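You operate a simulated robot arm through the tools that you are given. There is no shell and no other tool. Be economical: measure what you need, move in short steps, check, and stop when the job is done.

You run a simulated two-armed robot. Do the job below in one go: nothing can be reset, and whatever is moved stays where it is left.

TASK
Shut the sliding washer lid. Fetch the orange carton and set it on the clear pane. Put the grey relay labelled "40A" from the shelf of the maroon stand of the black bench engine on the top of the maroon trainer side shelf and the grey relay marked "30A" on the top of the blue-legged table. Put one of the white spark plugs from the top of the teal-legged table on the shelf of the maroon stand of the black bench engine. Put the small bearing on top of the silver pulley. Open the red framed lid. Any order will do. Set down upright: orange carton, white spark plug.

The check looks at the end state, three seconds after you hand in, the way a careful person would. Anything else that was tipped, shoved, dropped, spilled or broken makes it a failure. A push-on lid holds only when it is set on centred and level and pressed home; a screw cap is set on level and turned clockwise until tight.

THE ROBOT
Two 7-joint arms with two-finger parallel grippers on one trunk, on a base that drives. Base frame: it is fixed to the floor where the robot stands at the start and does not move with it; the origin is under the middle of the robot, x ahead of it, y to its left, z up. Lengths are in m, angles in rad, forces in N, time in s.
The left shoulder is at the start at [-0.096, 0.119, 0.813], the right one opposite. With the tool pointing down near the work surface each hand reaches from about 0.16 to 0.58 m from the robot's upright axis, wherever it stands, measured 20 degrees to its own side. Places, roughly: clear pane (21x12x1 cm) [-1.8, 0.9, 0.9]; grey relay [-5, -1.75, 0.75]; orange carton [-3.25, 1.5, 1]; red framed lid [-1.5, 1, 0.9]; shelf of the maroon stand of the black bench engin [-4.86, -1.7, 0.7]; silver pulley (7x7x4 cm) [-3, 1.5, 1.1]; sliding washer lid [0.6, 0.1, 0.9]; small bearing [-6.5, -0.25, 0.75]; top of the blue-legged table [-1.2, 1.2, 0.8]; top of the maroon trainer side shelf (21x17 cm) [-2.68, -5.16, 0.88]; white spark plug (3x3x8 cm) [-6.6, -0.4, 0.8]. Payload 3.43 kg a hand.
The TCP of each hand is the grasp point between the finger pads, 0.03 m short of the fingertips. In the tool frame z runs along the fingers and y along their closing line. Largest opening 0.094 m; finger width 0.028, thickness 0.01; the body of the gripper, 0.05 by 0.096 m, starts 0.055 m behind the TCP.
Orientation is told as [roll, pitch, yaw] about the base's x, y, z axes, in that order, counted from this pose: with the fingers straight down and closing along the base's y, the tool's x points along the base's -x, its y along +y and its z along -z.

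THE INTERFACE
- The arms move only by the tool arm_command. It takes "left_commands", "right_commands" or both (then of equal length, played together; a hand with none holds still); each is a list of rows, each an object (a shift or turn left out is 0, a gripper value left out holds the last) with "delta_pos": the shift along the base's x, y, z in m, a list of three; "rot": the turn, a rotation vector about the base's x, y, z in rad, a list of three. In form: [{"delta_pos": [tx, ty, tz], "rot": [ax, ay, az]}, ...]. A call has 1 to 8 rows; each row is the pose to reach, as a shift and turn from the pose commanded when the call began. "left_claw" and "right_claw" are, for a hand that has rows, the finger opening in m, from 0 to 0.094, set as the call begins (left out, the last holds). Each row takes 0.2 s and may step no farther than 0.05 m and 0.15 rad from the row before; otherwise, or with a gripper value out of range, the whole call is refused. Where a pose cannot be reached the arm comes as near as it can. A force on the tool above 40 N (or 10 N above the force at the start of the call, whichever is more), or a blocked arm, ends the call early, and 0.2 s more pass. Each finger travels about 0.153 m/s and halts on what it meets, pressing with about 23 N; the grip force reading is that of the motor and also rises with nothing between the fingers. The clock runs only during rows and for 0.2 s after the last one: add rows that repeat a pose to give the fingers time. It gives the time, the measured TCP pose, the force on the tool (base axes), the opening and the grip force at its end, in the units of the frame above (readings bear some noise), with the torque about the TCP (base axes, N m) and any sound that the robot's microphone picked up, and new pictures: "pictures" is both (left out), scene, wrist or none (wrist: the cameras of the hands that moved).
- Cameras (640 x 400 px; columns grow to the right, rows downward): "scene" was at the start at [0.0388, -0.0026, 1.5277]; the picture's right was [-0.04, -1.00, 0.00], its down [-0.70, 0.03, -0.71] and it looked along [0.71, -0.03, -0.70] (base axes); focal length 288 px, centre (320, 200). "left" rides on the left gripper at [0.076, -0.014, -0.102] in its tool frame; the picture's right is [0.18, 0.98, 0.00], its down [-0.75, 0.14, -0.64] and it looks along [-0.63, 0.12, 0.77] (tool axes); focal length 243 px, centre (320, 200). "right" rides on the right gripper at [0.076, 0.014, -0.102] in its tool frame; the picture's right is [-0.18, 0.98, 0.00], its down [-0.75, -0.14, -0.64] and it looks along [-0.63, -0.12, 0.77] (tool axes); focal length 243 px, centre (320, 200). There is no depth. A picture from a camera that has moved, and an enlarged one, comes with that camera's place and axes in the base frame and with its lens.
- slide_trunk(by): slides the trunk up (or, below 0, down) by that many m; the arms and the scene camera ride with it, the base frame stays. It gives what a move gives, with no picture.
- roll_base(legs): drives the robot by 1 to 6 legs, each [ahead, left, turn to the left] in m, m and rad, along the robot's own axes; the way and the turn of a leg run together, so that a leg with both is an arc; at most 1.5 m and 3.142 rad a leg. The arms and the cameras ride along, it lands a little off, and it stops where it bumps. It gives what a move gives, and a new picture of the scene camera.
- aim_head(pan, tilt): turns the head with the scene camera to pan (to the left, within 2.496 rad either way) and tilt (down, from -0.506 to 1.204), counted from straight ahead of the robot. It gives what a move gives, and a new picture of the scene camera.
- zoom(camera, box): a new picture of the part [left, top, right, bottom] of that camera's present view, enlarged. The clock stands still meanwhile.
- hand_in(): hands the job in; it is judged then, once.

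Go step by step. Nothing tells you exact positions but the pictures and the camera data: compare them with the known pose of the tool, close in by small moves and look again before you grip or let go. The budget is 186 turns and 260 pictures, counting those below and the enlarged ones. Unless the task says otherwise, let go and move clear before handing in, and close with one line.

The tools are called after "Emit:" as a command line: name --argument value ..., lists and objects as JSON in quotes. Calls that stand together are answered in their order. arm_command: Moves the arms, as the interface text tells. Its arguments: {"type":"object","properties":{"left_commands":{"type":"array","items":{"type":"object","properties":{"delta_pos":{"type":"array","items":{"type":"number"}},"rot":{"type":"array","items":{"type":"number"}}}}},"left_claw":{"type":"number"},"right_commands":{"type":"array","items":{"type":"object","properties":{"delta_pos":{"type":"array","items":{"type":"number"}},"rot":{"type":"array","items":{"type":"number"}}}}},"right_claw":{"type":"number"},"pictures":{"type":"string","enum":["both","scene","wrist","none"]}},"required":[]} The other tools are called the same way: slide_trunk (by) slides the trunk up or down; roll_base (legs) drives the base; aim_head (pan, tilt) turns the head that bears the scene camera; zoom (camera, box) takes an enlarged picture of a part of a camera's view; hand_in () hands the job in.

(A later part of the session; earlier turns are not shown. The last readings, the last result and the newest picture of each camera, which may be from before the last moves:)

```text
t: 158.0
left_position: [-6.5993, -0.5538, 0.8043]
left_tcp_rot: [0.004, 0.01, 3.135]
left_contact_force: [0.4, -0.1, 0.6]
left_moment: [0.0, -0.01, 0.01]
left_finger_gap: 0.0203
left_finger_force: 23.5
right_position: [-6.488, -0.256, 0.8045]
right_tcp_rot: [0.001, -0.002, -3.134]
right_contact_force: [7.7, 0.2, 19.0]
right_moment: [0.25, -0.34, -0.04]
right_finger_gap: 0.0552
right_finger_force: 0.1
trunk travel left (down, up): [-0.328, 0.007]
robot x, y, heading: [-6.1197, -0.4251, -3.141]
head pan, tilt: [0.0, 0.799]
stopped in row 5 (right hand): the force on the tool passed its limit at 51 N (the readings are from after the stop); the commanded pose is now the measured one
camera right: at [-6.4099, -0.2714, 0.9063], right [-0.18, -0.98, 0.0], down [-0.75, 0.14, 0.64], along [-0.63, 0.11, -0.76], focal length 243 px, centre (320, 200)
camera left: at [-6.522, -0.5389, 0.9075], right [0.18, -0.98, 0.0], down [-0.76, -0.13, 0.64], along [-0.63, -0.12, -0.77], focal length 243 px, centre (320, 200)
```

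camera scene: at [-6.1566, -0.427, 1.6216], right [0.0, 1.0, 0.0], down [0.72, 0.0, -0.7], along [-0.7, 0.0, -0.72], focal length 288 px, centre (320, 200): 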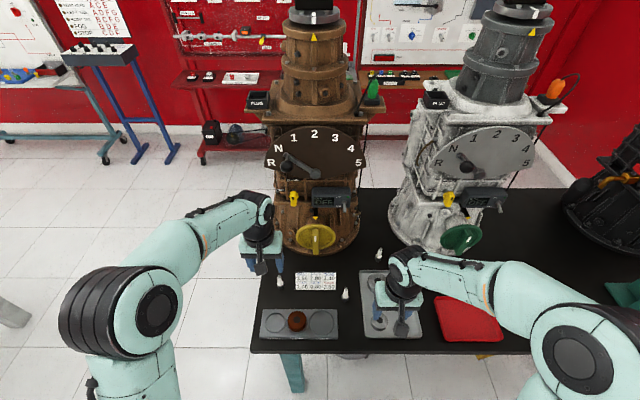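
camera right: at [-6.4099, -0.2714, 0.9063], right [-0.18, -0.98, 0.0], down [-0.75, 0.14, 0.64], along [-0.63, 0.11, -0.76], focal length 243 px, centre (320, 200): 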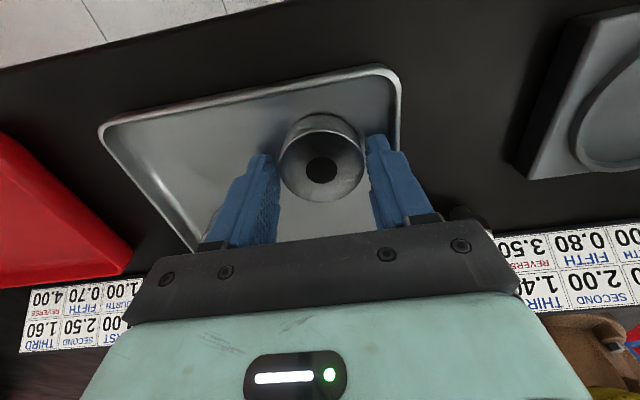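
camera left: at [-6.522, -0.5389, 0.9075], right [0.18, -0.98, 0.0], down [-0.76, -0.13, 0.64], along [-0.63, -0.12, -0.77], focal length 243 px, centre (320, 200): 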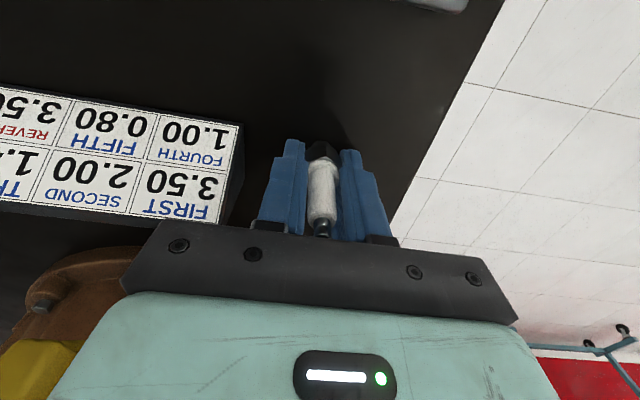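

The plug is gripped (20 mm). The right fingertips touched the tray floor around the bearing, so I'll back up 2 mm and close on it.

Emit:
arm_command --right_commands '[{"delta_pos": [0, 0, 0.003]}, {"delta_pos": [0, 0, 0.003]}]' --pictures "none"

Emit:
arm_command --right_commands '[{"delta_pos": [0, 0, 0]}, {"delta_pos": [0, 0, 0]}, {"delta_pos": [0, 0, 0]}]' --right_claw 0.0 --pictures "wrist"

```text
t: 158.6
left_position: [-6.5985, -0.5537, 0.803]
left_tcp_rot: [0.006, 0.009, 3.136]
left_contact_force: [0.1, 1.0, -0.8]
left_moment: [0.01, 0.05, -0.01]
left_finger_gap: 0.0203
left_finger_force: 22.3
right_position: [-6.4867, -0.2549, 0.8045]
right_tcp_rot: [0.002, -0.003, -3.135]
right_contact_force: [-0.5, 0.2, -0.2]
right_moment: [0.0, 0.02, 0.0]
right_finger_gap: 0.0551
right_finger_force: 0.0
trunk travel left (down, up): [-0.328, 0.007]
robot x, y, heading: [-6.12, -0.4314, -3.143]
head pan, tilt: [0.0, 0.799]
```

```text
t: 159.4
left_position: [-6.5986, -0.5535, 0.8052]
left_tcp_rot: [0.004, 0.01, 3.137]
left_contact_force: [-0.7, 0.1, 0.1]
left_moment: [-0.04, -0.01, 0.02]
left_finger_gap: 0.0198
left_finger_force: 22.7
right_position: [-6.4881, -0.2554, 0.8044]
right_tcp_rot: [0.002, -0.001, -3.135]
right_contact_force: [-0.6, -0.7, -0.4]
right_moment: [-0.03, 0.05, -0.03]
right_finger_gap: 0.0462
right_finger_force: 22.8
trunk travel left (down, up): [-0.328, 0.007]
robot x, y, heading: [-6.1165, -0.427, -3.139]
head pan, tilt: [0.0, 0.799]
camera right: at [-6.4106, -0.2708, 0.9075], right [-0.18, -0.98, 0.0], down [-0.75, 0.14, 0.64], along [-0.63, 0.11, -0.77], focal length 243 px, centre (320, 200)
```

right: 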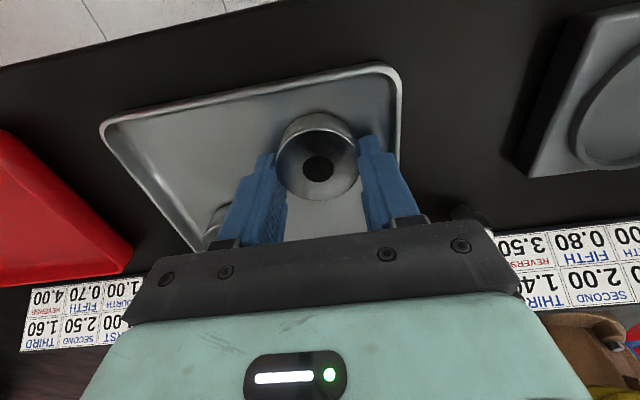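

The bearing is gripped at 46 mm. I'll lift both gently.

Emit:
arm_command --left_commands '[{"delta_pos": [0, 0, 0.01]}, {"delta_pos": [0, 0, 0.025]}, {"delta_pos": [0.0, 0, 0.045]}, {"delta_pos": [0, 0, 0.065]}, {"delta_pos": [0, 0, 0.085]}, {"delta_pos": [0, 0, 0.105]}, {"delta_pos": [0, 0, 0.125]}, {"delta_pos": [0.01, 0, 0.145]}]' --right_commands '[{"delta_pos": [0, 0, 0.01]}, {"delta_pos": [0, 0, 0.025]}, {"delta_pos": [0.0, 0, 0.045]}, {"delta_pos": [0, 0, 0.065]}, {"delta_pos": [0, 0, 0.085]}, {"delta_pos": [0, 0, 0.105]}, {"delta_pos": [0, 0, 0.125]}, {"delta_pos": [0, 0, 0.145]}]'

```text
t: 161.2
left_position: [-6.5882, -0.5533, 0.9501]
left_tcp_rot: [0.002, 0.009, 3.134]
left_contact_force: [0.2, 0.3, 0.2]
left_moment: [0.04, -0.02, 0.02]
left_finger_gap: 0.0202
left_finger_force: 23.1
right_position: [-6.4876, -0.2568, 0.9493]
right_tcp_rot: [0.001, -0.003, -3.134]
right_contact_force: [0.3, 0.5, -1.9]
right_moment: [0.01, -0.01, 0.0]
right_finger_gap: 0.046
right_finger_force: 22.7
trunk travel left (down, up): [-0.328, 0.007]
robot x, y, heading: [-6.1185, -0.4285, -3.14]
head pan, tilt: [0.0, 0.799]
camera scene: at [-6.1539, -0.4267, 1.6215], right [0.0, 1.0, 0.0], down [0.72, 0.0, -0.7], along [-0.7, 0.0, -0.72], focal length 288 px, centre (320, 200)
camera right: at [-6.4101, -0.2716, 1.0527], right [-0.18, -0.98, 0.0], down [-0.75, 0.14, 0.64], along [-0.63, 0.11, -0.76], focal length 243 px, centre (320, 200)
camera left: at [-6.5112, -0.5383, 1.0524], right [0.18, -0.98, 0.0], down [-0.76, -0.13, 0.64], along [-0.62, -0.12, -0.77], focal length 243 px, centre (320, 200)
```

scene: 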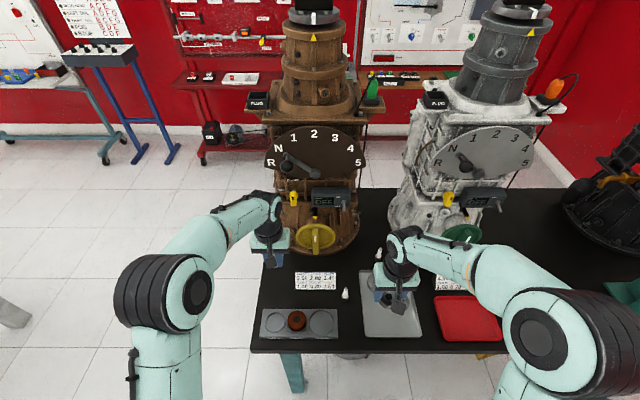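
right: 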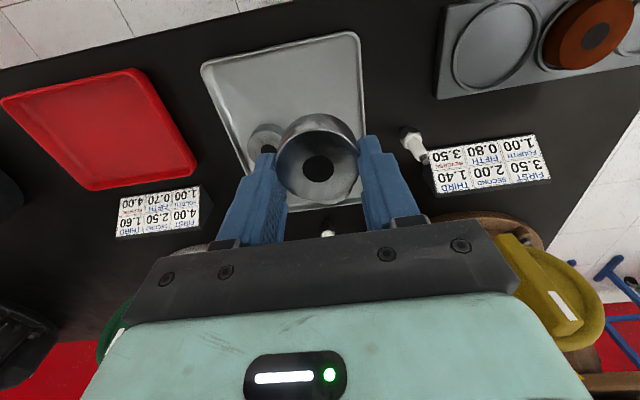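
left: 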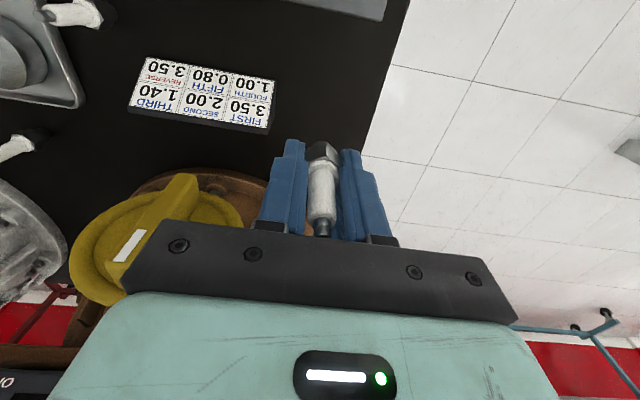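

Both objects are held. I'll raise and retract the hands, back off from the table, and turn round to view the maroon stand from behind.

Emit:
arm_command --left_commands '[{"delta_pos": [0.025, 0, 0.03]}, {"delta_pos": [0.05, 0, 0.06]}, {"delta_pos": [0.075, 0, 0.09]}, {"delta_pos": [0.1, 0, 0.12]}, {"delta_pos": [0.125, 0, 0.15]}, {"delta_pos": [0.15, 0, 0.18]}]' --right_commands '[{"delta_pos": [0.01, 0, 0.03]}, {"delta_pos": [0.02, 0, 0.06]}, {"delta_pos": [0.03, 0, 0.09]}, {"delta_pos": [0.04, 0, 0.12]}, {"delta_pos": [0.055, 0, 0.15]}, {"delta_pos": [0.07, 0, 0.18]}]' --pictures "none"

Emit:
roll_base --legs '[[-0.35, 0, 0], [0, 0.2, 0], [0, 0, 2.5]]'

Emit:
aim_head --pan 0.0 --tilt 0.6

```text
t: 162.6
left_position: [-6.437, -0.5545, 1.1296]
left_tcp_rot: [0.004, 0.01, 3.134]
left_contact_force: [0.6, -0.1, -0.6]
left_moment: [-0.05, 0.03, -0.01]
left_finger_gap: 0.0203
left_finger_force: 22.9
right_position: [-6.4169, -0.2561, 1.1298]
right_tcp_rot: [0.002, -0.003, -3.134]
right_contact_force: [0.7, -0.8, -1.5]
right_moment: [0.01, 0.03, 0.04]
right_finger_gap: 0.0461
right_finger_force: 23.2
trunk travel left (down, up): [-0.328, 0.007]
robot x, y, heading: [-6.1201, -0.4274, -3.132]
head pan, tilt: [0.0, 0.799]
```

```text
t: 172.7
left_position: [-5.438, -0.7174, 1.1298]
left_tcp_rot: [0.003, 0.011, -0.645]
left_contact_force: [0.2, -0.5, -1.1]
left_moment: [0.0, 0.02, 0.0]
left_finger_gap: 0.0202
left_finger_force: 23.1
right_position: [-5.632, -0.9417, 1.1294]
right_tcp_rot: [0.003, -0.003, -0.634]
right_contact_force: [0.5, -0.2, -0.6]
right_moment: [0.01, 0.0, 0.03]
right_finger_gap: 0.0462
right_finger_force: 23.1
trunk travel left (down, up): [-0.328, 0.007]
robot x, y, heading: [-5.7695, -0.6276, -0.637]
head pan, tilt: [0.0, 0.799]
camera scene: at [-5.7399, -0.6478, 1.6215], right [-0.59, -0.8, 0.0], down [-0.58, 0.43, -0.7], along [0.56, -0.41, -0.72], focal length 288 px, centre (320, 200)
```

scene: 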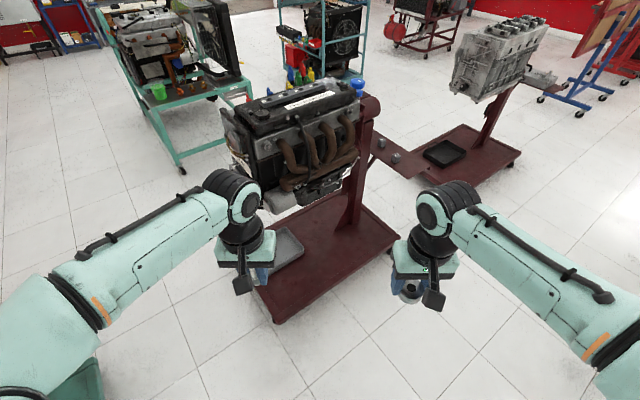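

```text
t: 173.5
left_position: [-5.4389, -0.7162, 1.1301]
left_tcp_rot: [0.004, 0.011, -0.647]
left_contact_force: [0.7, 0.4, -0.7]
left_moment: [0.02, -0.04, 0.0]
left_finger_gap: 0.0202
left_finger_force: 23.3
right_position: [-5.6308, -0.9418, 1.1307]
right_tcp_rot: [0.001, -0.004, -0.634]
right_contact_force: [-0.1, -0.8, -2.2]
right_moment: [-0.03, 0.01, 0.04]
right_finger_gap: 0.0461
right_finger_force: 23.0
trunk travel left (down, up): [-0.328, 0.007]
robot x, y, heading: [-5.7636, -0.6237, -0.634]
head pan, tilt: [0.0, 0.6]
camera scene: at [-5.7337, -0.6524, 1.6384], right [-0.59, -0.8, 0.0], down [-0.45, 0.34, -0.82], along [0.66, -0.49, -0.57], focal length 288 px, centre (320, 200)
```

scene: 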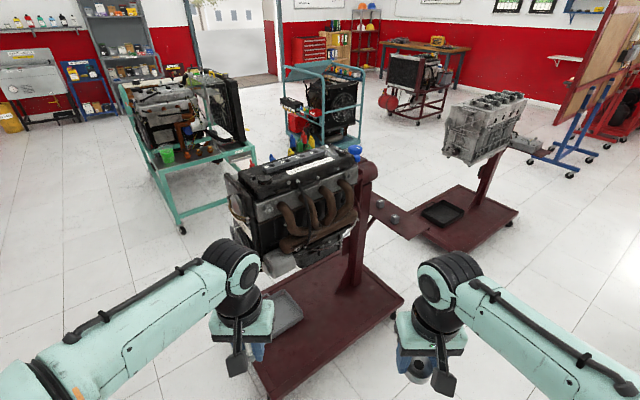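

Emit:
zoom --camera "scene" --box '[280, 150, 530, 306]'

```text
2.56 times, centred on (405, 228) of scene
camera zoom: at [-5.7337, -0.6524, 1.6384], right [-0.59, -0.8, 0.0], down [-0.45, 0.34, -0.82], along [0.66, -0.49, -0.57], focal length 737 px, centre (102, 128)
```

zoom: 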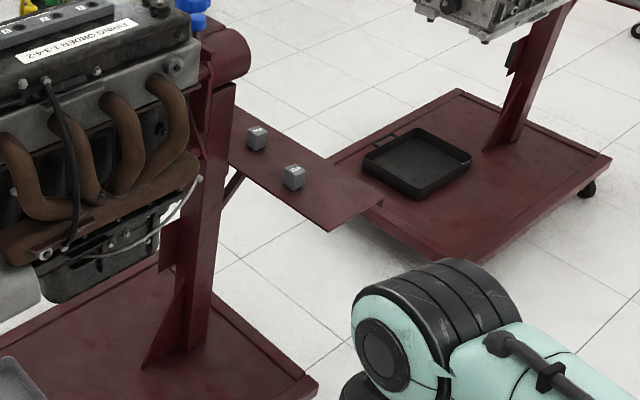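

The shelf runs along x on the -y side of the column, at about z≈0.67, with the two relays near x≈-4.82 and -4.96. I'll turn to heading 0 and slide over to stand behind it.

Emit:
roll_base --legs '[[0, 0, 0.635], [0.2, -1.25, 0]]'

Emit:
aim_head --pan 0.0 --tilt 0.95

```text
t: 186.4
left_position: [-5.2582, -1.7574, 1.1298]
left_tcp_rot: [0.002, 0.009, -0.018]
left_contact_force: [-0.5, 0.9, -0.7]
left_moment: [0.03, 0.03, 0.02]
left_finger_gap: 0.0202
left_finger_force: 23.1
right_position: [-5.2821, -2.0544, 1.129]
right_tcp_rot: [0.001, -0.003, -0.008]
right_contact_force: [-0.1, 0.1, -0.8]
right_moment: [-0.01, 0.01, -0.01]
right_finger_gap: 0.046
right_finger_force: 22.8
trunk travel left (down, up): [-0.328, 0.007]
robot x, y, heading: [-5.5794, -1.8784, -0.009]
head pan, tilt: [0.0, 0.6]
camera scene: at [-5.5347, -1.8792, 1.6384], right [-0.01, -1.0, 0.0], down [-0.56, 0.01, -0.83], along [0.82, -0.01, -0.56], focal length 288 px, centre (320, 200)
```

scene: 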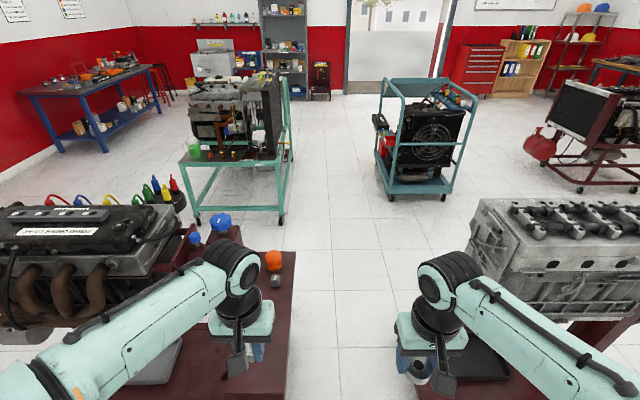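

```text
t: 187.2
left_position: [-5.2587, -1.7574, 1.1291]
left_tcp_rot: [0.003, 0.011, -0.018]
left_contact_force: [0.5, 0.0, -0.4]
left_moment: [0.02, 0.03, 0.02]
left_finger_gap: 0.0203
left_finger_force: 22.7
right_position: [-5.2816, -2.0534, 1.1301]
right_tcp_rot: [0.002, -0.002, -0.008]
right_contact_force: [0.2, 0.7, -1.8]
right_moment: [-0.01, 0.01, -0.01]
right_finger_gap: 0.046
right_finger_force: 23.2
trunk travel left (down, up): [-0.328, 0.007]
robot x, y, heading: [-5.5754, -1.8837, -0.012]
head pan, tilt: [0.0, 0.949]
camera scene: at [-5.5504, -1.879, 1.6101], right [-0.01, -1.0, 0.0], down [-0.81, 0.01, -0.58], along [0.58, -0.01, -0.81], focal length 288 px, centre (320, 200)
```

scene: 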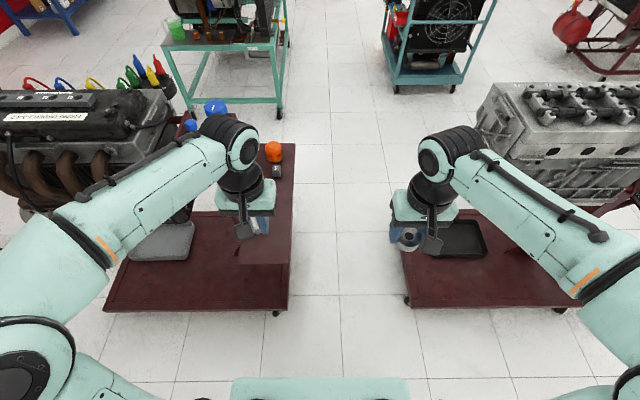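

My base front is closer in than I thought, so I can get nearer. I'll shift the left hand to the right to uncover the shelf.

Emit:
arm_command --left_commands '[{"delta_pos": [0, -0.04, 0.0]}, {"delta_pos": [0, -0.08, 0.0]}, {"delta_pos": [0, -0.12, 0.0]}]' --right_commands '[{"delta_pos": [0, -0.04, 0.0]}, {"delta_pos": [0, -0.07, 0.0]}, {"delta_pos": [0, -0.09, 0.0]}]' --pictures "none"

Emit:
zoom --camera "scene" --box '[180, 120, 340, 260]'

```text
t: 188.0
left_position: [-5.2584, -1.8783, 1.1292]
left_tcp_rot: [0.003, 0.01, -0.02]
left_contact_force: [0.6, -0.2, -1.0]
left_moment: [0.01, 0.0, 0.01]
left_finger_gap: 0.0202
left_finger_force: 23.6
right_position: [-5.2817, -2.1448, 1.129]
right_tcp_rot: [0.001, -0.003, -0.006]
right_contact_force: [0.0, -0.7, -1.9]
right_moment: [0.01, 0.02, -0.01]
right_finger_gap: 0.0461
right_finger_force: 23.1
trunk travel left (down, up): [-0.328, 0.007]
robot x, y, heading: [-5.5803, -1.8802, -0.014]
head pan, tilt: [0.0, 0.949]
```

```text
2.86 times, centred on (260, 190) of scene
camera zoom: at [-5.5501, -1.8807, 1.61], right [-0.01, -1.0, 0.0], down [-0.81, 0.01, -0.58], along [0.58, -0.01, -0.81], focal length 822 px, centre (491, 229)
```

zoom: 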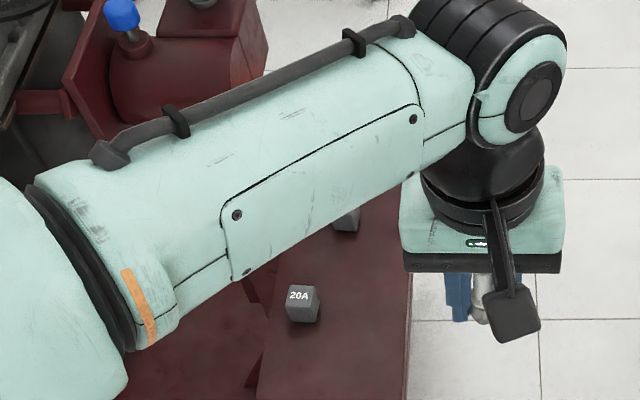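

The shelf is at z≈0.70: a 20A relay is nearest at [-5.03, -1.65], with two more relays further on. I'll move 0.1 m closer and place the plug on the free near end at about [-5.09, -1.73].

Emit:
roll_base --legs '[[0.1, 0, 0.012]]'

Emit:
arm_command --left_commands '[{"delta_pos": [0.01, 0.03, -0.03]}, {"delta_pos": [0.02, 0.06, -0.06]}, {"delta_pos": [0.03, 0.09, -0.09]}, {"delta_pos": [0.04, 0.12, -0.12]}, {"delta_pos": [0.05, 0.14, -0.16]}, {"delta_pos": [0.06, 0.148, -0.2]}, {"delta_pos": [0.068, 0.148, -0.24]}, {"delta_pos": [0.068, 0.148, -0.28]}]'

```text
t: 189.2
left_position: [-5.1587, -1.8737, 1.1288]
left_tcp_rot: [0.004, 0.01, -0.01]
left_contact_force: [-0.3, 0.0, 0.0]
left_moment: [0.02, -0.04, 0.01]
left_finger_gap: 0.0201
left_finger_force: 23.2
right_position: [-5.1809, -2.1411, 1.1285]
right_tcp_rot: [0.002, -0.002, 0.004]
right_contact_force: [-0.7, -0.9, -1.1]
right_moment: [0.01, 0.01, -0.03]
right_finger_gap: 0.0459
right_finger_force: 22.9
trunk travel left (down, up): [-0.328, 0.007]
robot x, y, heading: [-5.4776, -1.8808, 0.002]
head pan, tilt: [0.0, 0.949]
camera scene: at [-5.4517, -1.8792, 1.6097], right [0.0, -1.0, 0.0], down [-0.81, 0.0, -0.58], along [0.58, 0.0, -0.81], focal length 288 px, centre (320, 200)
```

scene: 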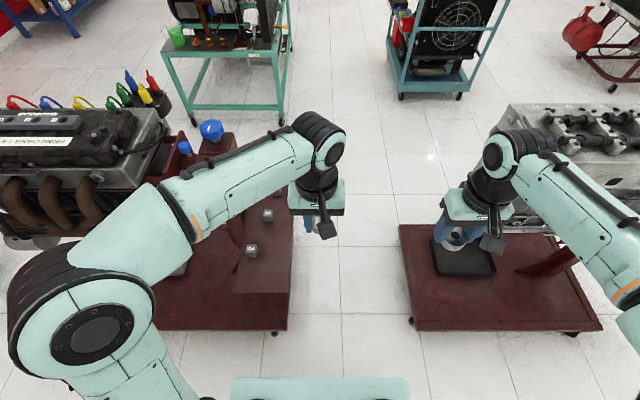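

```text
t: 191.0
left_position: [-5.0897, -1.7254, 0.8504]
left_tcp_rot: [0.003, 0.007, -0.008]
left_contact_force: [0.0, 1.2, 0.2]
left_moment: [0.02, 0.02, 0.01]
left_finger_gap: 0.0202
left_finger_force: 22.7
right_position: [-5.1795, -2.1394, 1.1296]
right_tcp_rot: [0.001, -0.002, 0.005]
right_contact_force: [-0.2, 0.0, -1.9]
right_moment: [0.03, 0.03, 0.02]
right_finger_gap: 0.0458
right_finger_force: 23.2
trunk travel left (down, up): [-0.328, 0.007]
robot x, y, heading: [-5.4824, -1.878, 0.004]
head pan, tilt: [0.0, 0.949]
camera scene: at [-5.4507, -1.8793, 1.61], right [0.0, -1.0, 0.0], down [-0.81, 0.0, -0.58], along [0.58, 0.0, -0.81], focal length 288 px, centre (320, 200)
camera left: at [-5.1652, -1.7384, 0.9536], right [-0.18, 0.98, 0.0], down [0.76, 0.13, 0.64], along [0.62, 0.12, -0.77], focal length 243 px, centre (320, 200)
```

scene: 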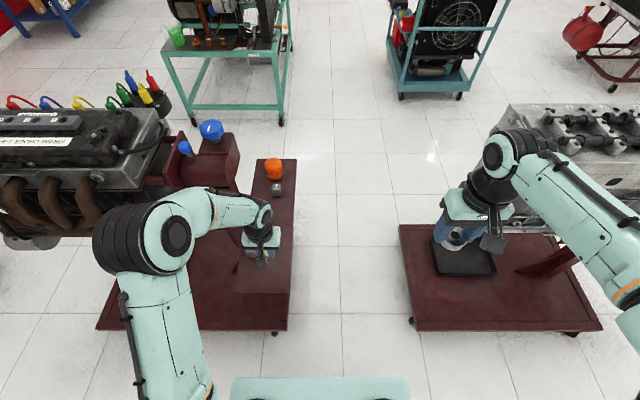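
left: 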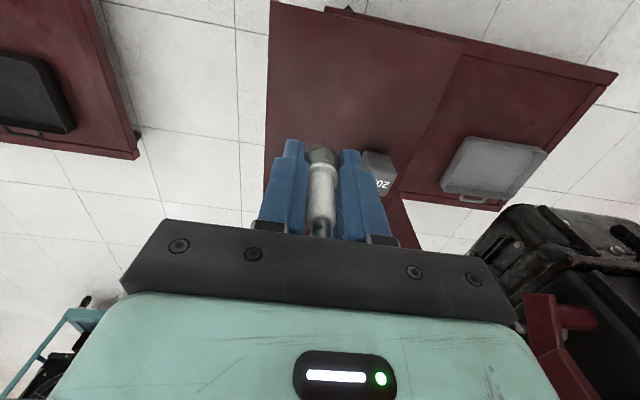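

The spot is clear. I'll shift slightly toward the near end and lower.

Emit:
arm_command --left_commands '[{"delta_pos": [-0.025, 0.006, -0.02]}, {"delta_pos": [-0.025, 0.006, -0.05]}, {"delta_pos": [-0.025, 0.006, -0.075]}, {"delta_pos": [-0.025, 0.006, -0.088]}, {"delta_pos": [-0.025, 0.006, -0.092]}]' --pictures "wrist"

```text
t: 192.2
left_position: [-5.1166, -1.7192, 0.7589]
left_tcp_rot: [0.003, 0.008, -0.008]
left_contact_force: [-1.1, -0.1, 0.6]
left_moment: [0.0, 0.0, -0.02]
left_finger_gap: 0.0202
left_finger_force: 23.5
right_position: [-5.1799, -2.1404, 1.1296]
right_tcp_rot: [0.001, 0.0, 0.006]
right_contact_force: [0.1, 0.5, -1.5]
right_moment: [-0.01, -0.03, 0.0]
right_finger_gap: 0.0457
right_finger_force: 22.1
trunk travel left (down, up): [-0.328, 0.007]
robot x, y, heading: [-5.479, -1.8817, 0.005]
head pan, tilt: [0.0, 0.949]
camera left: at [-5.1904, -1.7326, 0.8611], right [-0.18, 0.98, 0.0], down [0.76, 0.13, 0.64], along [0.62, 0.12, -0.77], focal length 243 px, centre (320, 200)
```

left: 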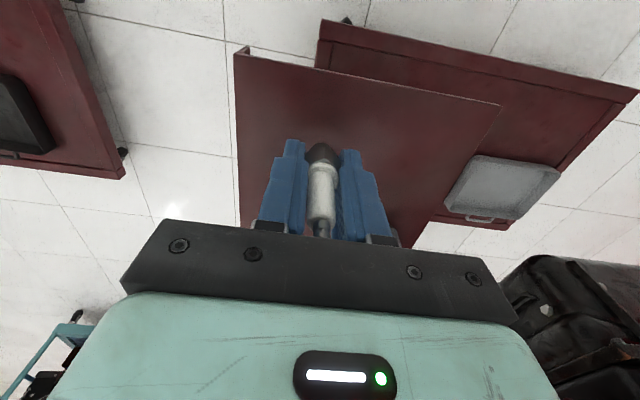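

Emit:
arm_command --left_commands '[{"delta_pos": [0, 0, -0.003]}, {"delta_pos": [0, 0, -0.006]}]' --pictures "none"

Emit:
arm_command --left_commands '[{"delta_pos": [0, 0, -0.002]}, {"delta_pos": [0, 0, -0.004]}]' --pictures "none"

```text
t: 192.8
left_position: [-5.1156, -1.7195, 0.7528]
left_tcp_rot: [0.003, 0.01, -0.006]
left_contact_force: [-1.0, -1.4, -0.1]
left_moment: [-0.04, 0.0, -0.03]
left_finger_gap: 0.0202
left_finger_force: 23.1
right_position: [-5.1788, -2.1407, 1.13]
right_tcp_rot: [0.002, -0.003, 0.006]
right_contact_force: [-1.0, 0.9, -1.4]
right_moment: [0.01, -0.01, 0.02]
right_finger_gap: 0.0457
right_finger_force: 22.9
trunk travel left (down, up): [-0.328, 0.007]
robot x, y, heading: [-5.4803, -1.8808, 0.001]
head pan, tilt: [0.0, 0.949]
```

```text
t: 193.4
left_position: [-5.1164, -1.7208, 0.7482]
left_tcp_rot: [0.002, 0.008, -0.009]
left_contact_force: [0.0, 0.1, 0.8]
left_moment: [0.0, 0.0, 0.02]
left_finger_gap: 0.0204
left_finger_force: 22.8
right_position: [-5.1793, -2.14, 1.1292]
right_tcp_rot: [0.001, -0.002, 0.005]
right_contact_force: [0.0, -0.4, -2.5]
right_moment: [0.03, -0.04, 0.01]
right_finger_gap: 0.0461
right_finger_force: 23.4
trunk travel left (down, up): [-0.328, 0.007]
robot x, y, heading: [-5.4806, -1.8813, 0.001]
head pan, tilt: [0.0, 0.949]
```

Emit:
arm_command --left_commands '[{"delta_pos": [0, 0, -0.002]}, {"delta_pos": [0, 0, -0.005]}]' --pictures "none"

Emit:
arm_command --left_commands '[{"delta_pos": [0, 0, -0.002]}, {"delta_pos": [0, 0, -0.004]}]' --pictures "wrist"

```text
t: 194.0
left_position: [-5.1154, -1.7189, 0.7433]
left_tcp_rot: [0.002, 0.009, -0.009]
left_contact_force: [-1.0, 0.8, 0.3]
left_moment: [0.0, 0.01, -0.02]
left_finger_gap: 0.0202
left_finger_force: 23.0
right_position: [-5.1798, -2.1399, 1.1294]
right_tcp_rot: [0.003, -0.003, 0.005]
right_contact_force: [-0.2, 0.1, -2.2]
right_moment: [0.05, 0.01, -0.02]
right_finger_gap: 0.046
right_finger_force: 23.2
trunk travel left (down, up): [-0.328, 0.007]
robot x, y, heading: [-5.4768, -1.8855, 0.006]
head pan, tilt: [0.0, 0.949]
```

```text
t: 194.6
left_position: [-5.1158, -1.7201, 0.739]
left_tcp_rot: [0.003, 0.01, -0.007]
left_contact_force: [-0.1, 0.6, -0.1]
left_moment: [0.02, 0.02, -0.03]
left_finger_gap: 0.02
left_finger_force: 22.7
right_position: [-5.1801, -2.1396, 1.1292]
right_tcp_rot: [0.0, -0.002, 0.004]
right_contact_force: [-0.1, 0.3, -0.8]
right_moment: [0.0, 0.0, 0.04]
right_finger_gap: 0.0458
right_finger_force: 23.4
trunk travel left (down, up): [-0.328, 0.007]
robot x, y, heading: [-5.4812, -1.8813, 0.006]
head pan, tilt: [0.0, 0.949]
camera left: at [-5.1904, -1.7327, 0.842], right [-0.18, 0.98, 0.0], down [0.76, 0.13, 0.63], along [0.62, 0.12, -0.77], focal length 243 px, centre (320, 200)
```

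left: 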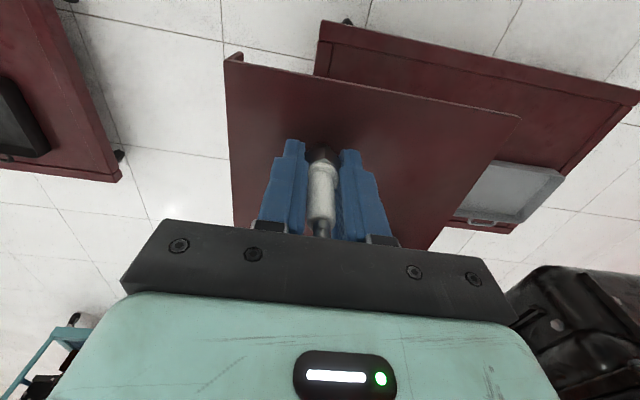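

Emit:
arm_command --left_commands '[{"delta_pos": [0, 0, -0.003]}, {"delta_pos": [0, 0, -0.006]}, {"delta_pos": [0, 0, -0.009]}]' --pictures "none"

Emit:
arm_command --left_commands '[{"delta_pos": [0, 0, -0.003]}, {"delta_pos": [0, 0, -0.006]}]' --pictures "wrist"

```text
t: 195.4
left_position: [-5.1158, -1.7208, 0.7322]
left_tcp_rot: [0.004, 0.006, -0.008]
left_contact_force: [-5.0, 1.7, 33.1]
left_moment: [0.04, 0.31, 0.01]
left_finger_gap: 0.0202
left_finger_force: 22.8
right_position: [-5.1809, -2.141, 1.1309]
right_tcp_rot: [0.002, -0.005, 0.003]
right_contact_force: [0.7, 0.2, -1.9]
right_moment: [-0.01, -0.01, 0.0]
right_finger_gap: 0.0459
right_finger_force: 23.2
trunk travel left (down, up): [-0.328, 0.007]
robot x, y, heading: [-5.4799, -1.8799, 0.003]
head pan, tilt: [0.0, 0.949]
```

```text
t: 195.8
left_position: [-5.1162, -1.7204, 0.7302]
left_tcp_rot: [0.002, 0.007, -0.007]
left_contact_force: [-6.6, 0.7, 22.1]
left_moment: [-0.14, 0.04, -0.02]
left_finger_gap: 0.0205
left_finger_force: 23.4
right_position: [-5.1818, -2.1412, 1.1294]
right_tcp_rot: [0.002, -0.004, 0.005]
right_contact_force: [-0.8, 1.2, -2.3]
right_moment: [0.0, -0.04, 0.0]
right_finger_gap: 0.0459
right_finger_force: 23.1
trunk travel left (down, up): [-0.328, 0.007]
robot x, y, heading: [-5.4806, -1.8806, 0.001]
head pan, tilt: [0.0, 0.949]
stopped in row 2 (left hand): the force on the tool passed its limit at 50 N (the readings are from after the stop); the commanded pose is now the measured one
camera left: at [-5.1908, -1.7329, 0.8331], right [-0.18, 0.98, 0.0], down [0.76, 0.13, 0.64], along [0.63, 0.12, -0.77], focal length 243 px, centre (320, 200)
```

left: 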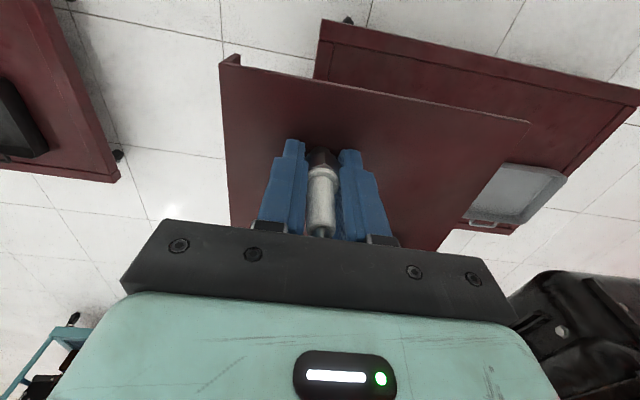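

The plug is seated on the shelf. I'll release and rise straight up.

Emit:
arm_command --left_commands '[{"delta_pos": [0, 0, 0.001]}, {"delta_pos": [0, 0, 0.001]}]' --pictures "none"

Emit:
arm_command --left_commands '[{"delta_pos": [0, 0, 0]}, {"delta_pos": [0, 0, 0]}, {"delta_pos": [0, 0, 0.03]}, {"delta_pos": [0, 0, 0.07]}, {"delta_pos": [0, 0, 0.11]}, {"delta_pos": [0, 0, 0.15]}]' --left_claw 0.06 --pictures "wrist"

Emit:
zoom --camera "scene" --box '[220, 130, 320, 280]'

```text
t: 196.4
left_position: [-5.1155, -1.7209, 0.7291]
left_tcp_rot: [0.001, 0.008, -0.008]
left_contact_force: [-5.2, 0.1, 14.1]
left_moment: [-0.14, 0.02, 0.01]
left_finger_gap: 0.0207
left_finger_force: 22.5
right_position: [-5.1812, -2.1403, 1.1296]
right_tcp_rot: [0.001, -0.004, 0.004]
right_contact_force: [0.3, -0.2, -1.8]
right_moment: [-0.01, -0.03, 0.02]
right_finger_gap: 0.0461
right_finger_force: 23.2
trunk travel left (down, up): [-0.328, 0.007]
robot x, y, heading: [-5.4794, -1.8785, 0.002]
head pan, tilt: [0.0, 0.949]
```

```text
t: 197.8
left_position: [-5.1148, -1.7201, 0.8805]
left_tcp_rot: [0.001, 0.011, -0.008]
left_contact_force: [0.2, -1.0, 0.7]
left_moment: [-0.02, -0.02, -0.01]
left_finger_gap: 0.0599
left_finger_force: 0.0
right_position: [-5.1796, -2.1389, 1.1301]
right_tcp_rot: [0.001, -0.004, 0.006]
right_contact_force: [0.7, 0.4, -1.6]
right_moment: [-0.01, 0.02, 0.03]
right_finger_gap: 0.0462
right_finger_force: 23.2
trunk travel left (down, up): [-0.328, 0.007]
robot x, y, heading: [-5.4783, -1.878, 0.005]
head pan, tilt: [0.0, 0.949]
camera left: at [-5.1903, -1.7324, 0.9835], right [-0.18, 0.98, 0.0], down [0.76, 0.13, 0.64], along [0.63, 0.12, -0.77], focal length 243 px, centre (320, 200)
```

left: 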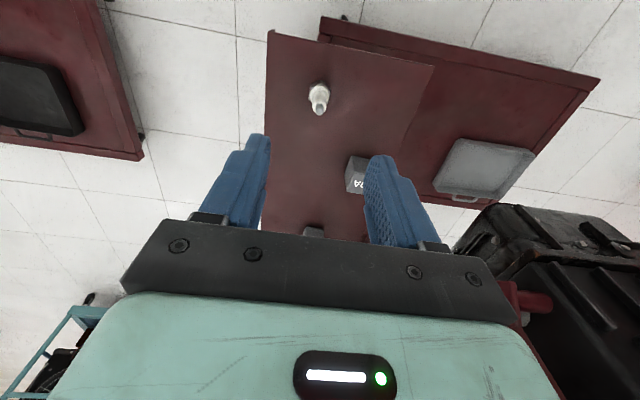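

```text
2.67 times, centred on (270, 205) of scene
camera zoom: at [-5.4519, -1.879, 1.61], right [0.0, -1.0, 0.0], down [-0.81, 0.0, -0.58], along [0.58, 0.0, -0.81], focal length 768 px, centre (453, 187)
```

zoom: 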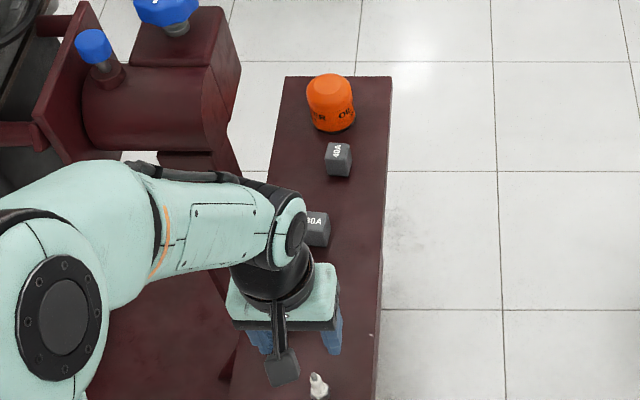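

The plug stands upright. The far relay reads 40A and the middle one looks like 30A. I'll move 5 cm closer and bring the left hand over the middle one to confirm.

Emit:
roll_base --legs '[[0.05, 0, 0]]'

Emit:
arm_command --left_commands '[{"delta_pos": [0.03, 0.005, 0]}, {"delta_pos": [0.06, 0.01, 0]}, {"delta_pos": [0.09, 0.02, 0]}, {"delta_pos": [0.12, 0.025, 0]}, {"delta_pos": [0.15, 0.034, -0.01]}, {"delta_pos": [0.17, 0.034, -0.02]}]'

Emit:
zoom --camera "left" --box '[220, 60, 420, 240]'

```text
t: 198.7
left_position: [-5.0668, -1.72, 0.8797]
left_tcp_rot: [0.003, 0.008, -0.007]
left_contact_force: [0.1, 0.1, -0.6]
left_moment: [0.0, 0.01, -0.01]
left_finger_gap: 0.0602
left_finger_force: 0.0
right_position: [-5.1326, -2.1396, 1.1299]
right_tcp_rot: [0.002, -0.003, 0.006]
right_contact_force: [-0.3, -0.1, -1.0]
right_moment: [0.0, -0.02, 0.01]
right_finger_gap: 0.0458
right_finger_force: 22.9
trunk travel left (down, up): [-0.328, 0.007]
robot x, y, heading: [-5.4287, -1.8791, 0.001]
head pan, tilt: [0.0, 0.949]
camera scene: at [-5.4031, -1.8791, 1.6096], right [0.0, -1.0, 0.0], down [-0.81, 0.0, -0.58], along [0.58, 0.0, -0.81], focal length 288 px, centre (320, 200)
```

scene: 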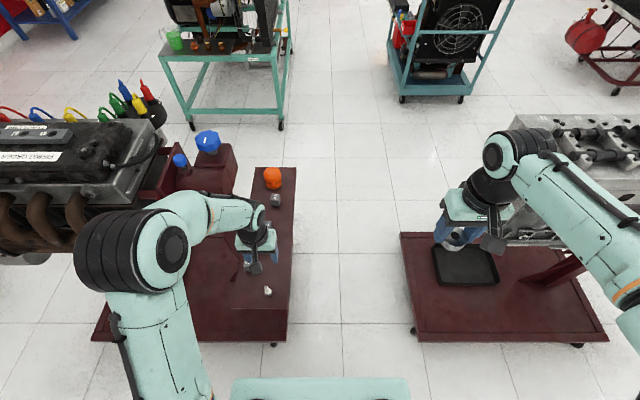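

```text
t: 200.1
left_position: [-4.895, -1.6854, 0.8584]
left_tcp_rot: [0.002, 0.009, -0.007]
left_contact_force: [-0.1, -0.5, 0.6]
left_moment: [-0.03, -0.03, 0.0]
left_finger_gap: 0.0602
left_finger_force: 0.0
right_position: [-5.1295, -2.1401, 1.1291]
right_tcp_rot: [0.002, -0.001, 0.005]
right_contact_force: [0.0, 0.6, -1.9]
right_moment: [-0.02, -0.02, 0.02]
right_finger_gap: 0.0461
right_finger_force: 22.9
trunk travel left (down, up): [-0.328, 0.007]
robot x, y, heading: [-5.4339, -1.8796, 0.006]
head pan, tilt: [0.0, 0.949]
camera scene: at [-5.4015, -1.8792, 1.61], right [0.0, -1.0, 0.0], down [-0.81, 0.0, -0.58], along [0.58, 0.0, -0.81], focal length 288 px, centre (320, 200)
camera left: at [-4.9694, -1.6986, 0.9622], right [-0.18, 0.98, 0.0], down [0.76, 0.13, 0.64], along [0.63, 0.11, -0.77], focal length 243 px, centre (320, 200)
```

scene: 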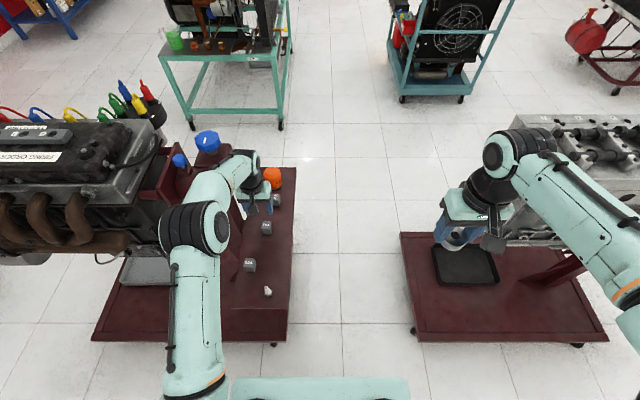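
left: 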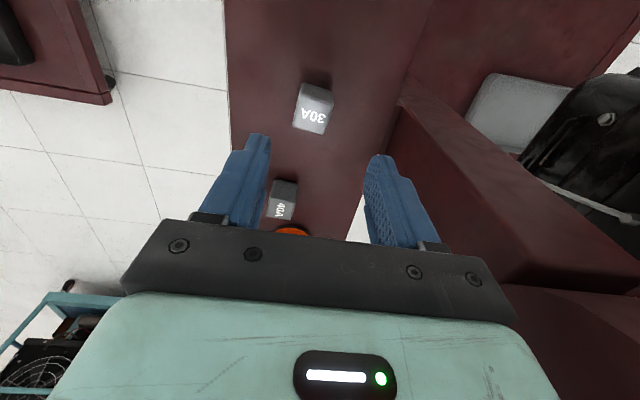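

```text
2.22 times, centred on (320, 150) of left
camera zoom: at [-4.9694, -1.6986, 0.9622], right [-0.18, 0.98, 0.0], down [0.76, 0.13, 0.64], along [0.63, 0.11, -0.77], focal length 539 px, centre (320, 311)
```

zoom: 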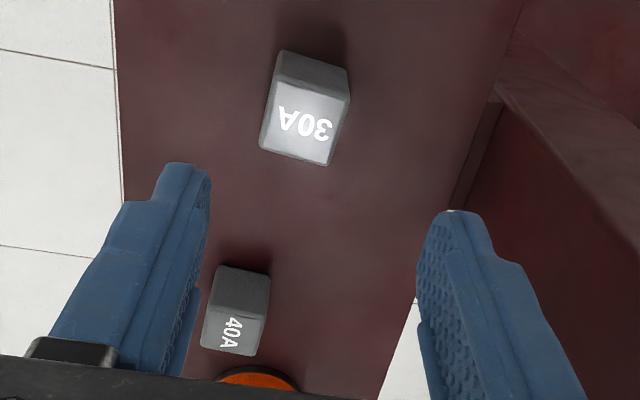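

The labels are confirmed: 30A in the middle, 40A beyond. The stand's head is near my wrist, so I'll check clearance before descending.

Emit:
zoom --camera "scene" --box '[150, 120, 310, 240]'

```text
3.33 times, centred on (230, 180) of scene
camera zoom: at [-5.4015, -1.8792, 1.61], right [0.0, -1.0, 0.0], down [-0.81, 0.0, -0.58], along [0.58, 0.0, -0.81], focal length 959 px, centre (620, 267)
```

zoom: 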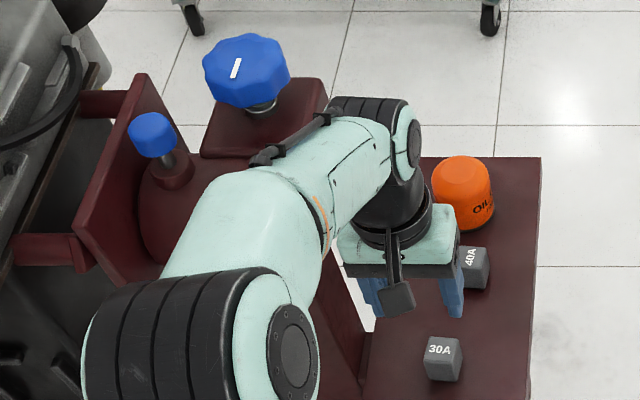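

Clearance beside the stand's head is thin. I'll shift the robot 0.16 m to its right so the left arm reaches in from the open side.

Emit:
roll_base --legs '[[0, -0.16, 0]]'

Emit:
arm_command --left_commands '[{"delta_pos": [0.0, 0.04, 0]}, {"delta_pos": [0.005, 0.08, 0]}, {"delta_pos": [0.01, 0.12, 0]}, {"delta_pos": [0.015, 0.152, 0]}]' --right_commands '[{"delta_pos": [-0.01, 0.02, 0]}, {"delta_pos": [-0.02, 0.04, 0]}, {"delta_pos": [-0.03, 0.06, 0]}, {"delta_pos": [-0.04, 0.08, 0]}]' --pictures "scene"

Emit:
zoom --camera "left" --box '[220, 60, 420, 240]'

```text
t: 202.2
left_position: [-4.895, -1.8445, 0.8582]
left_tcp_rot: [0.001, 0.01, -0.008]
left_contact_force: [0.0, 0.3, -0.2]
left_moment: [-0.02, -0.02, 0.0]
left_finger_gap: 0.06
left_finger_force: 0.0
right_position: [-5.1307, -2.2988, 1.1306]
right_tcp_rot: [0.002, 0.0, 0.003]
right_contact_force: [-0.8, 0.3, -1.9]
right_moment: [-0.01, -0.01, -0.03]
right_finger_gap: 0.0459
right_finger_force: 22.9
trunk travel left (down, up): [-0.328, 0.007]
robot x, y, heading: [-5.4291, -2.039, -0.002]
head pan, tilt: [0.0, 0.949]
camera scene: at [-5.4016, -2.0384, 1.61], right [0.0, -1.0, 0.0], down [-0.81, 0.0, -0.58], along [0.58, 0.0, -0.81], focal length 288 px, centre (320, 200)
```

scene: 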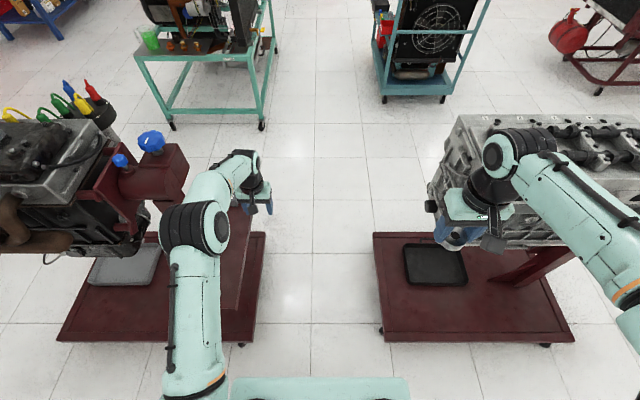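

```text
t: 203.2
left_position: [-4.8791, -1.6926, 0.8589]
left_tcp_rot: [0.002, 0.009, -0.009]
left_contact_force: [-0.3, -0.1, -1.0]
left_moment: [0.02, -0.02, 0.0]
left_finger_gap: 0.0601
left_finger_force: 0.1
right_position: [-5.1707, -2.2184, 1.1297]
right_tcp_rot: [-0.001, -0.003, 0.003]
right_contact_force: [0.3, -0.6, -1.2]
right_moment: [-0.02, -0.01, 0.03]
right_finger_gap: 0.046
right_finger_force: 22.8
trunk travel left (down, up): [-0.328, 0.007]
robot x, y, heading: [-5.4268, -2.0357, 0.003]
head pan, tilt: [0.0, 0.949]
camera scene: at [-5.4018, -2.0372, 1.61], right [0.0, -1.0, 0.0], down [-0.81, 0.0, -0.58], along [0.58, 0.0, -0.81], focal length 288 px, centre (320, 200)
```

scene: 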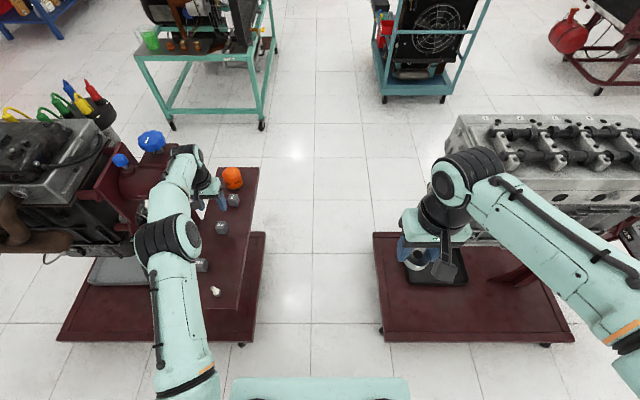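

```text
2.22 times, centred on (320, 150) of left
camera zoom: at [-4.954, -1.7049, 0.9627], right [-0.18, 0.98, 0.0], down [0.76, 0.13, 0.64], along [0.63, 0.11, -0.77], focal length 539 px, centre (320, 311)
```

zoom: 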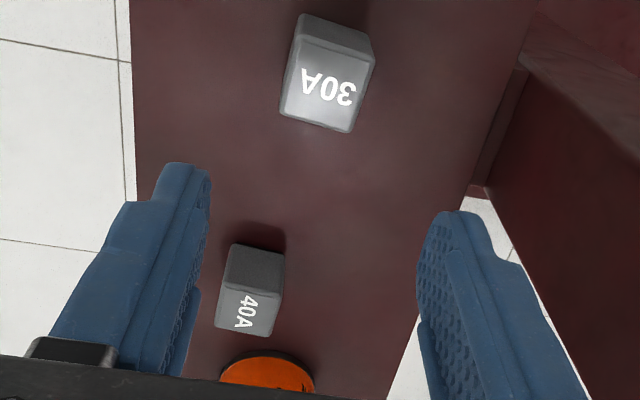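

Emit:
zoom --camera "scene" --box '[90, 110, 270, 250]'

```text
2.86 times, centred on (180, 180) of scene
camera zoom: at [-5.4018, -2.0372, 1.61], right [0.0, -1.0, 0.0], down [-0.81, 0.0, -0.58], along [0.58, 0.0, -0.81], focal length 822 px, centre (720, 257)
```

zoom: 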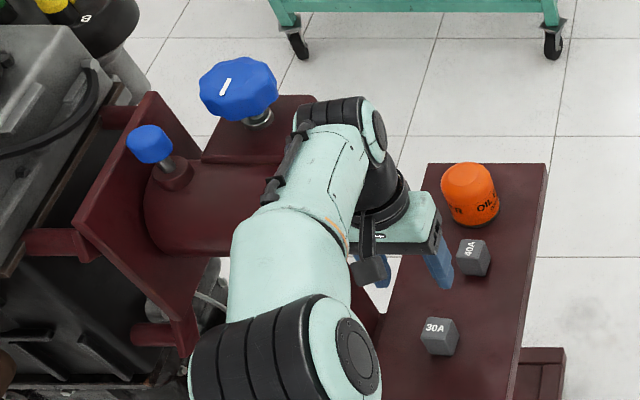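

The wrist would pass too close to the stand's head from this side. From the front the left elbow would be on the open side, so I'll withdraw, go round, and approach facing the other way.

Emit:
arm_command --left_commands '[{"delta_pos": [0, -0.01, 0.03]}, {"delta_pos": [-0.03, -0.03, 0.065]}, {"delta_pos": [-0.06, -0.05, 0.1]}, {"delta_pos": [-0.09, -0.07, 0.135]}, {"delta_pos": [-0.12, -0.09, 0.17]}, {"delta_pos": [-0.155, -0.11, 0.195]}, {"delta_pos": [-0.19, -0.13, 0.22]}, {"delta_pos": [-0.225, -0.15, 0.24]}]' --pictures "none"

Emit:
arm_command --left_commands '[{"delta_pos": [-0.02, -0.01, 0.04]}, {"delta_pos": [-0.04, -0.02, 0.08]}, {"delta_pos": [-0.06, -0.03, 0.12]}, {"delta_pos": [-0.08, -0.03, 0.16]}, {"delta_pos": [-0.08, -0.03, 0.19]}]' --right_commands '[{"delta_pos": [0, 0.015, 0.04]}, {"delta_pos": [0, 0.03, 0.08]}, {"delta_pos": [0, 0.045, 0.12]}, {"delta_pos": [0, 0.055, 0.16]}, {"delta_pos": [0, 0.055, 0.18]}]' --pictures "scene"

```text
refused: row 2 steps farther than a row can; nothing moved
```

```text
t: 204.4
left_position: [-4.9604, -1.7241, 1.0497]
left_tcp_rot: [0.004, 0.009, -0.008]
left_contact_force: [-0.1, -0.2, 0.6]
left_moment: [0.01, 0.03, 0.01]
left_finger_gap: 0.0599
left_finger_force: 0.0
right_position: [-5.1702, -2.1647, 1.3095]
right_tcp_rot: [0.002, -0.002, 0.003]
right_contact_force: [0.1, -0.1, -1.7]
right_moment: [0.01, 0.0, 0.03]
right_finger_gap: 0.0458
right_finger_force: 23.2
trunk travel left (down, up): [-0.328, 0.007]
robot x, y, heading: [-5.4306, -2.0393, -0.004]
head pan, tilt: [0.0, 0.949]
camera scene: at [-5.4013, -2.0386, 1.61], right [0.0, -1.0, 0.0], down [-0.81, 0.0, -0.58], along [0.58, 0.0, -0.81], focal length 288 px, centre (320, 200)
```

scene: 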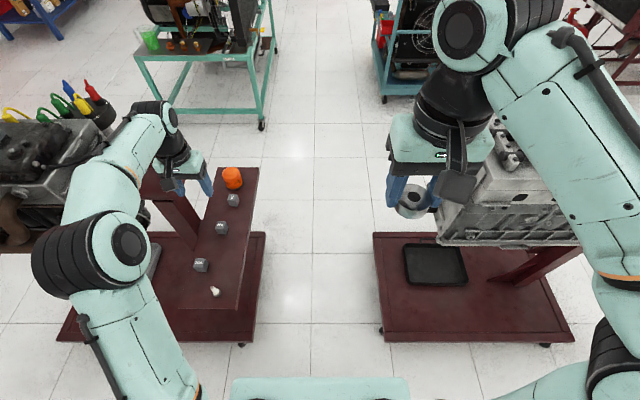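

Emit:
arm_command --left_commands '[{"delta_pos": [-0.024, -0.022, 0.032]}, {"delta_pos": [-0.048, -0.044, 0.064]}, {"delta_pos": [-0.072, -0.066, 0.096]}, {"delta_pos": [-0.096, -0.088, 0.128]}, {"delta_pos": [-0.12, -0.11, 0.16]}, {"delta_pos": [-0.144, -0.132, 0.192]}, {"delta_pos": [-0.168, -0.154, 0.224]}, {"delta_pos": [-0.192, -0.176, 0.255]}]' --pictures "none"

Emit:
roll_base --legs '[[-0.22, 0, 0], [0, 1.5, 0], [0, 0.12, 0]]'

```text
t: 206.2
left_position: [-5.1522, -1.9007, 1.3035]
left_tcp_rot: [0.003, 0.008, -0.006]
left_contact_force: [0.2, -0.1, -1.0]
left_moment: [0.01, 0.01, 0.01]
left_finger_gap: 0.0601
left_finger_force: 0.2
right_position: [-5.1712, -2.1655, 1.3098]
right_tcp_rot: [0.003, -0.003, 0.004]
right_contact_force: [-0.5, 1.1, -1.7]
right_moment: [0.02, -0.04, 0.0]
right_finger_gap: 0.0458
right_finger_force: 22.8
trunk travel left (down, up): [-0.328, 0.007]
robot x, y, heading: [-5.428, -2.038, 0.002]
head pan, tilt: [0.0, 0.949]
```

```text
t: 222.1
left_position: [-5.3846, -0.2786, 1.3024]
left_tcp_rot: [0.001, 0.011, 0.004]
left_contact_force: [-0.5, 0.1, -0.1]
left_moment: [-0.01, -0.02, 0.0]
left_finger_gap: 0.0599
left_finger_force: 0.0
right_position: [-5.4018, -0.5435, 1.3092]
right_tcp_rot: [0.003, 0.0, 0.014]
right_contact_force: [0.2, -0.4, -1.2]
right_moment: [-0.01, 0.02, -0.02]
right_finger_gap: 0.0459
right_finger_force: 23.2
trunk travel left (down, up): [-0.328, 0.007]
robot x, y, heading: [-5.6649, -0.4232, 0.015]
head pan, tilt: [0.0, 0.949]
camera scene: at [-5.6334, -0.4204, 1.61], right [0.01, -1.0, 0.0], down [-0.81, -0.01, -0.58], along [0.58, 0.01, -0.81], focal length 288 px, centre (320, 200)
```

scene: 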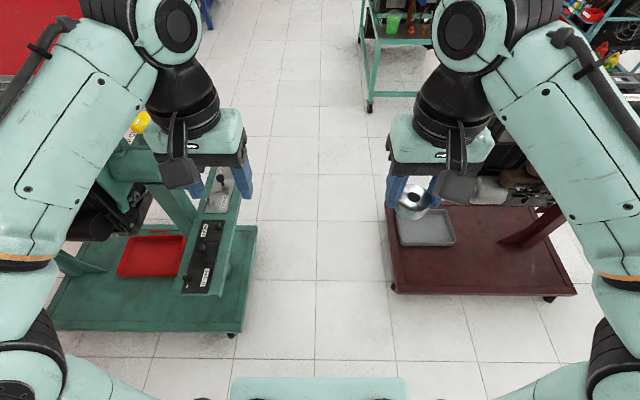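

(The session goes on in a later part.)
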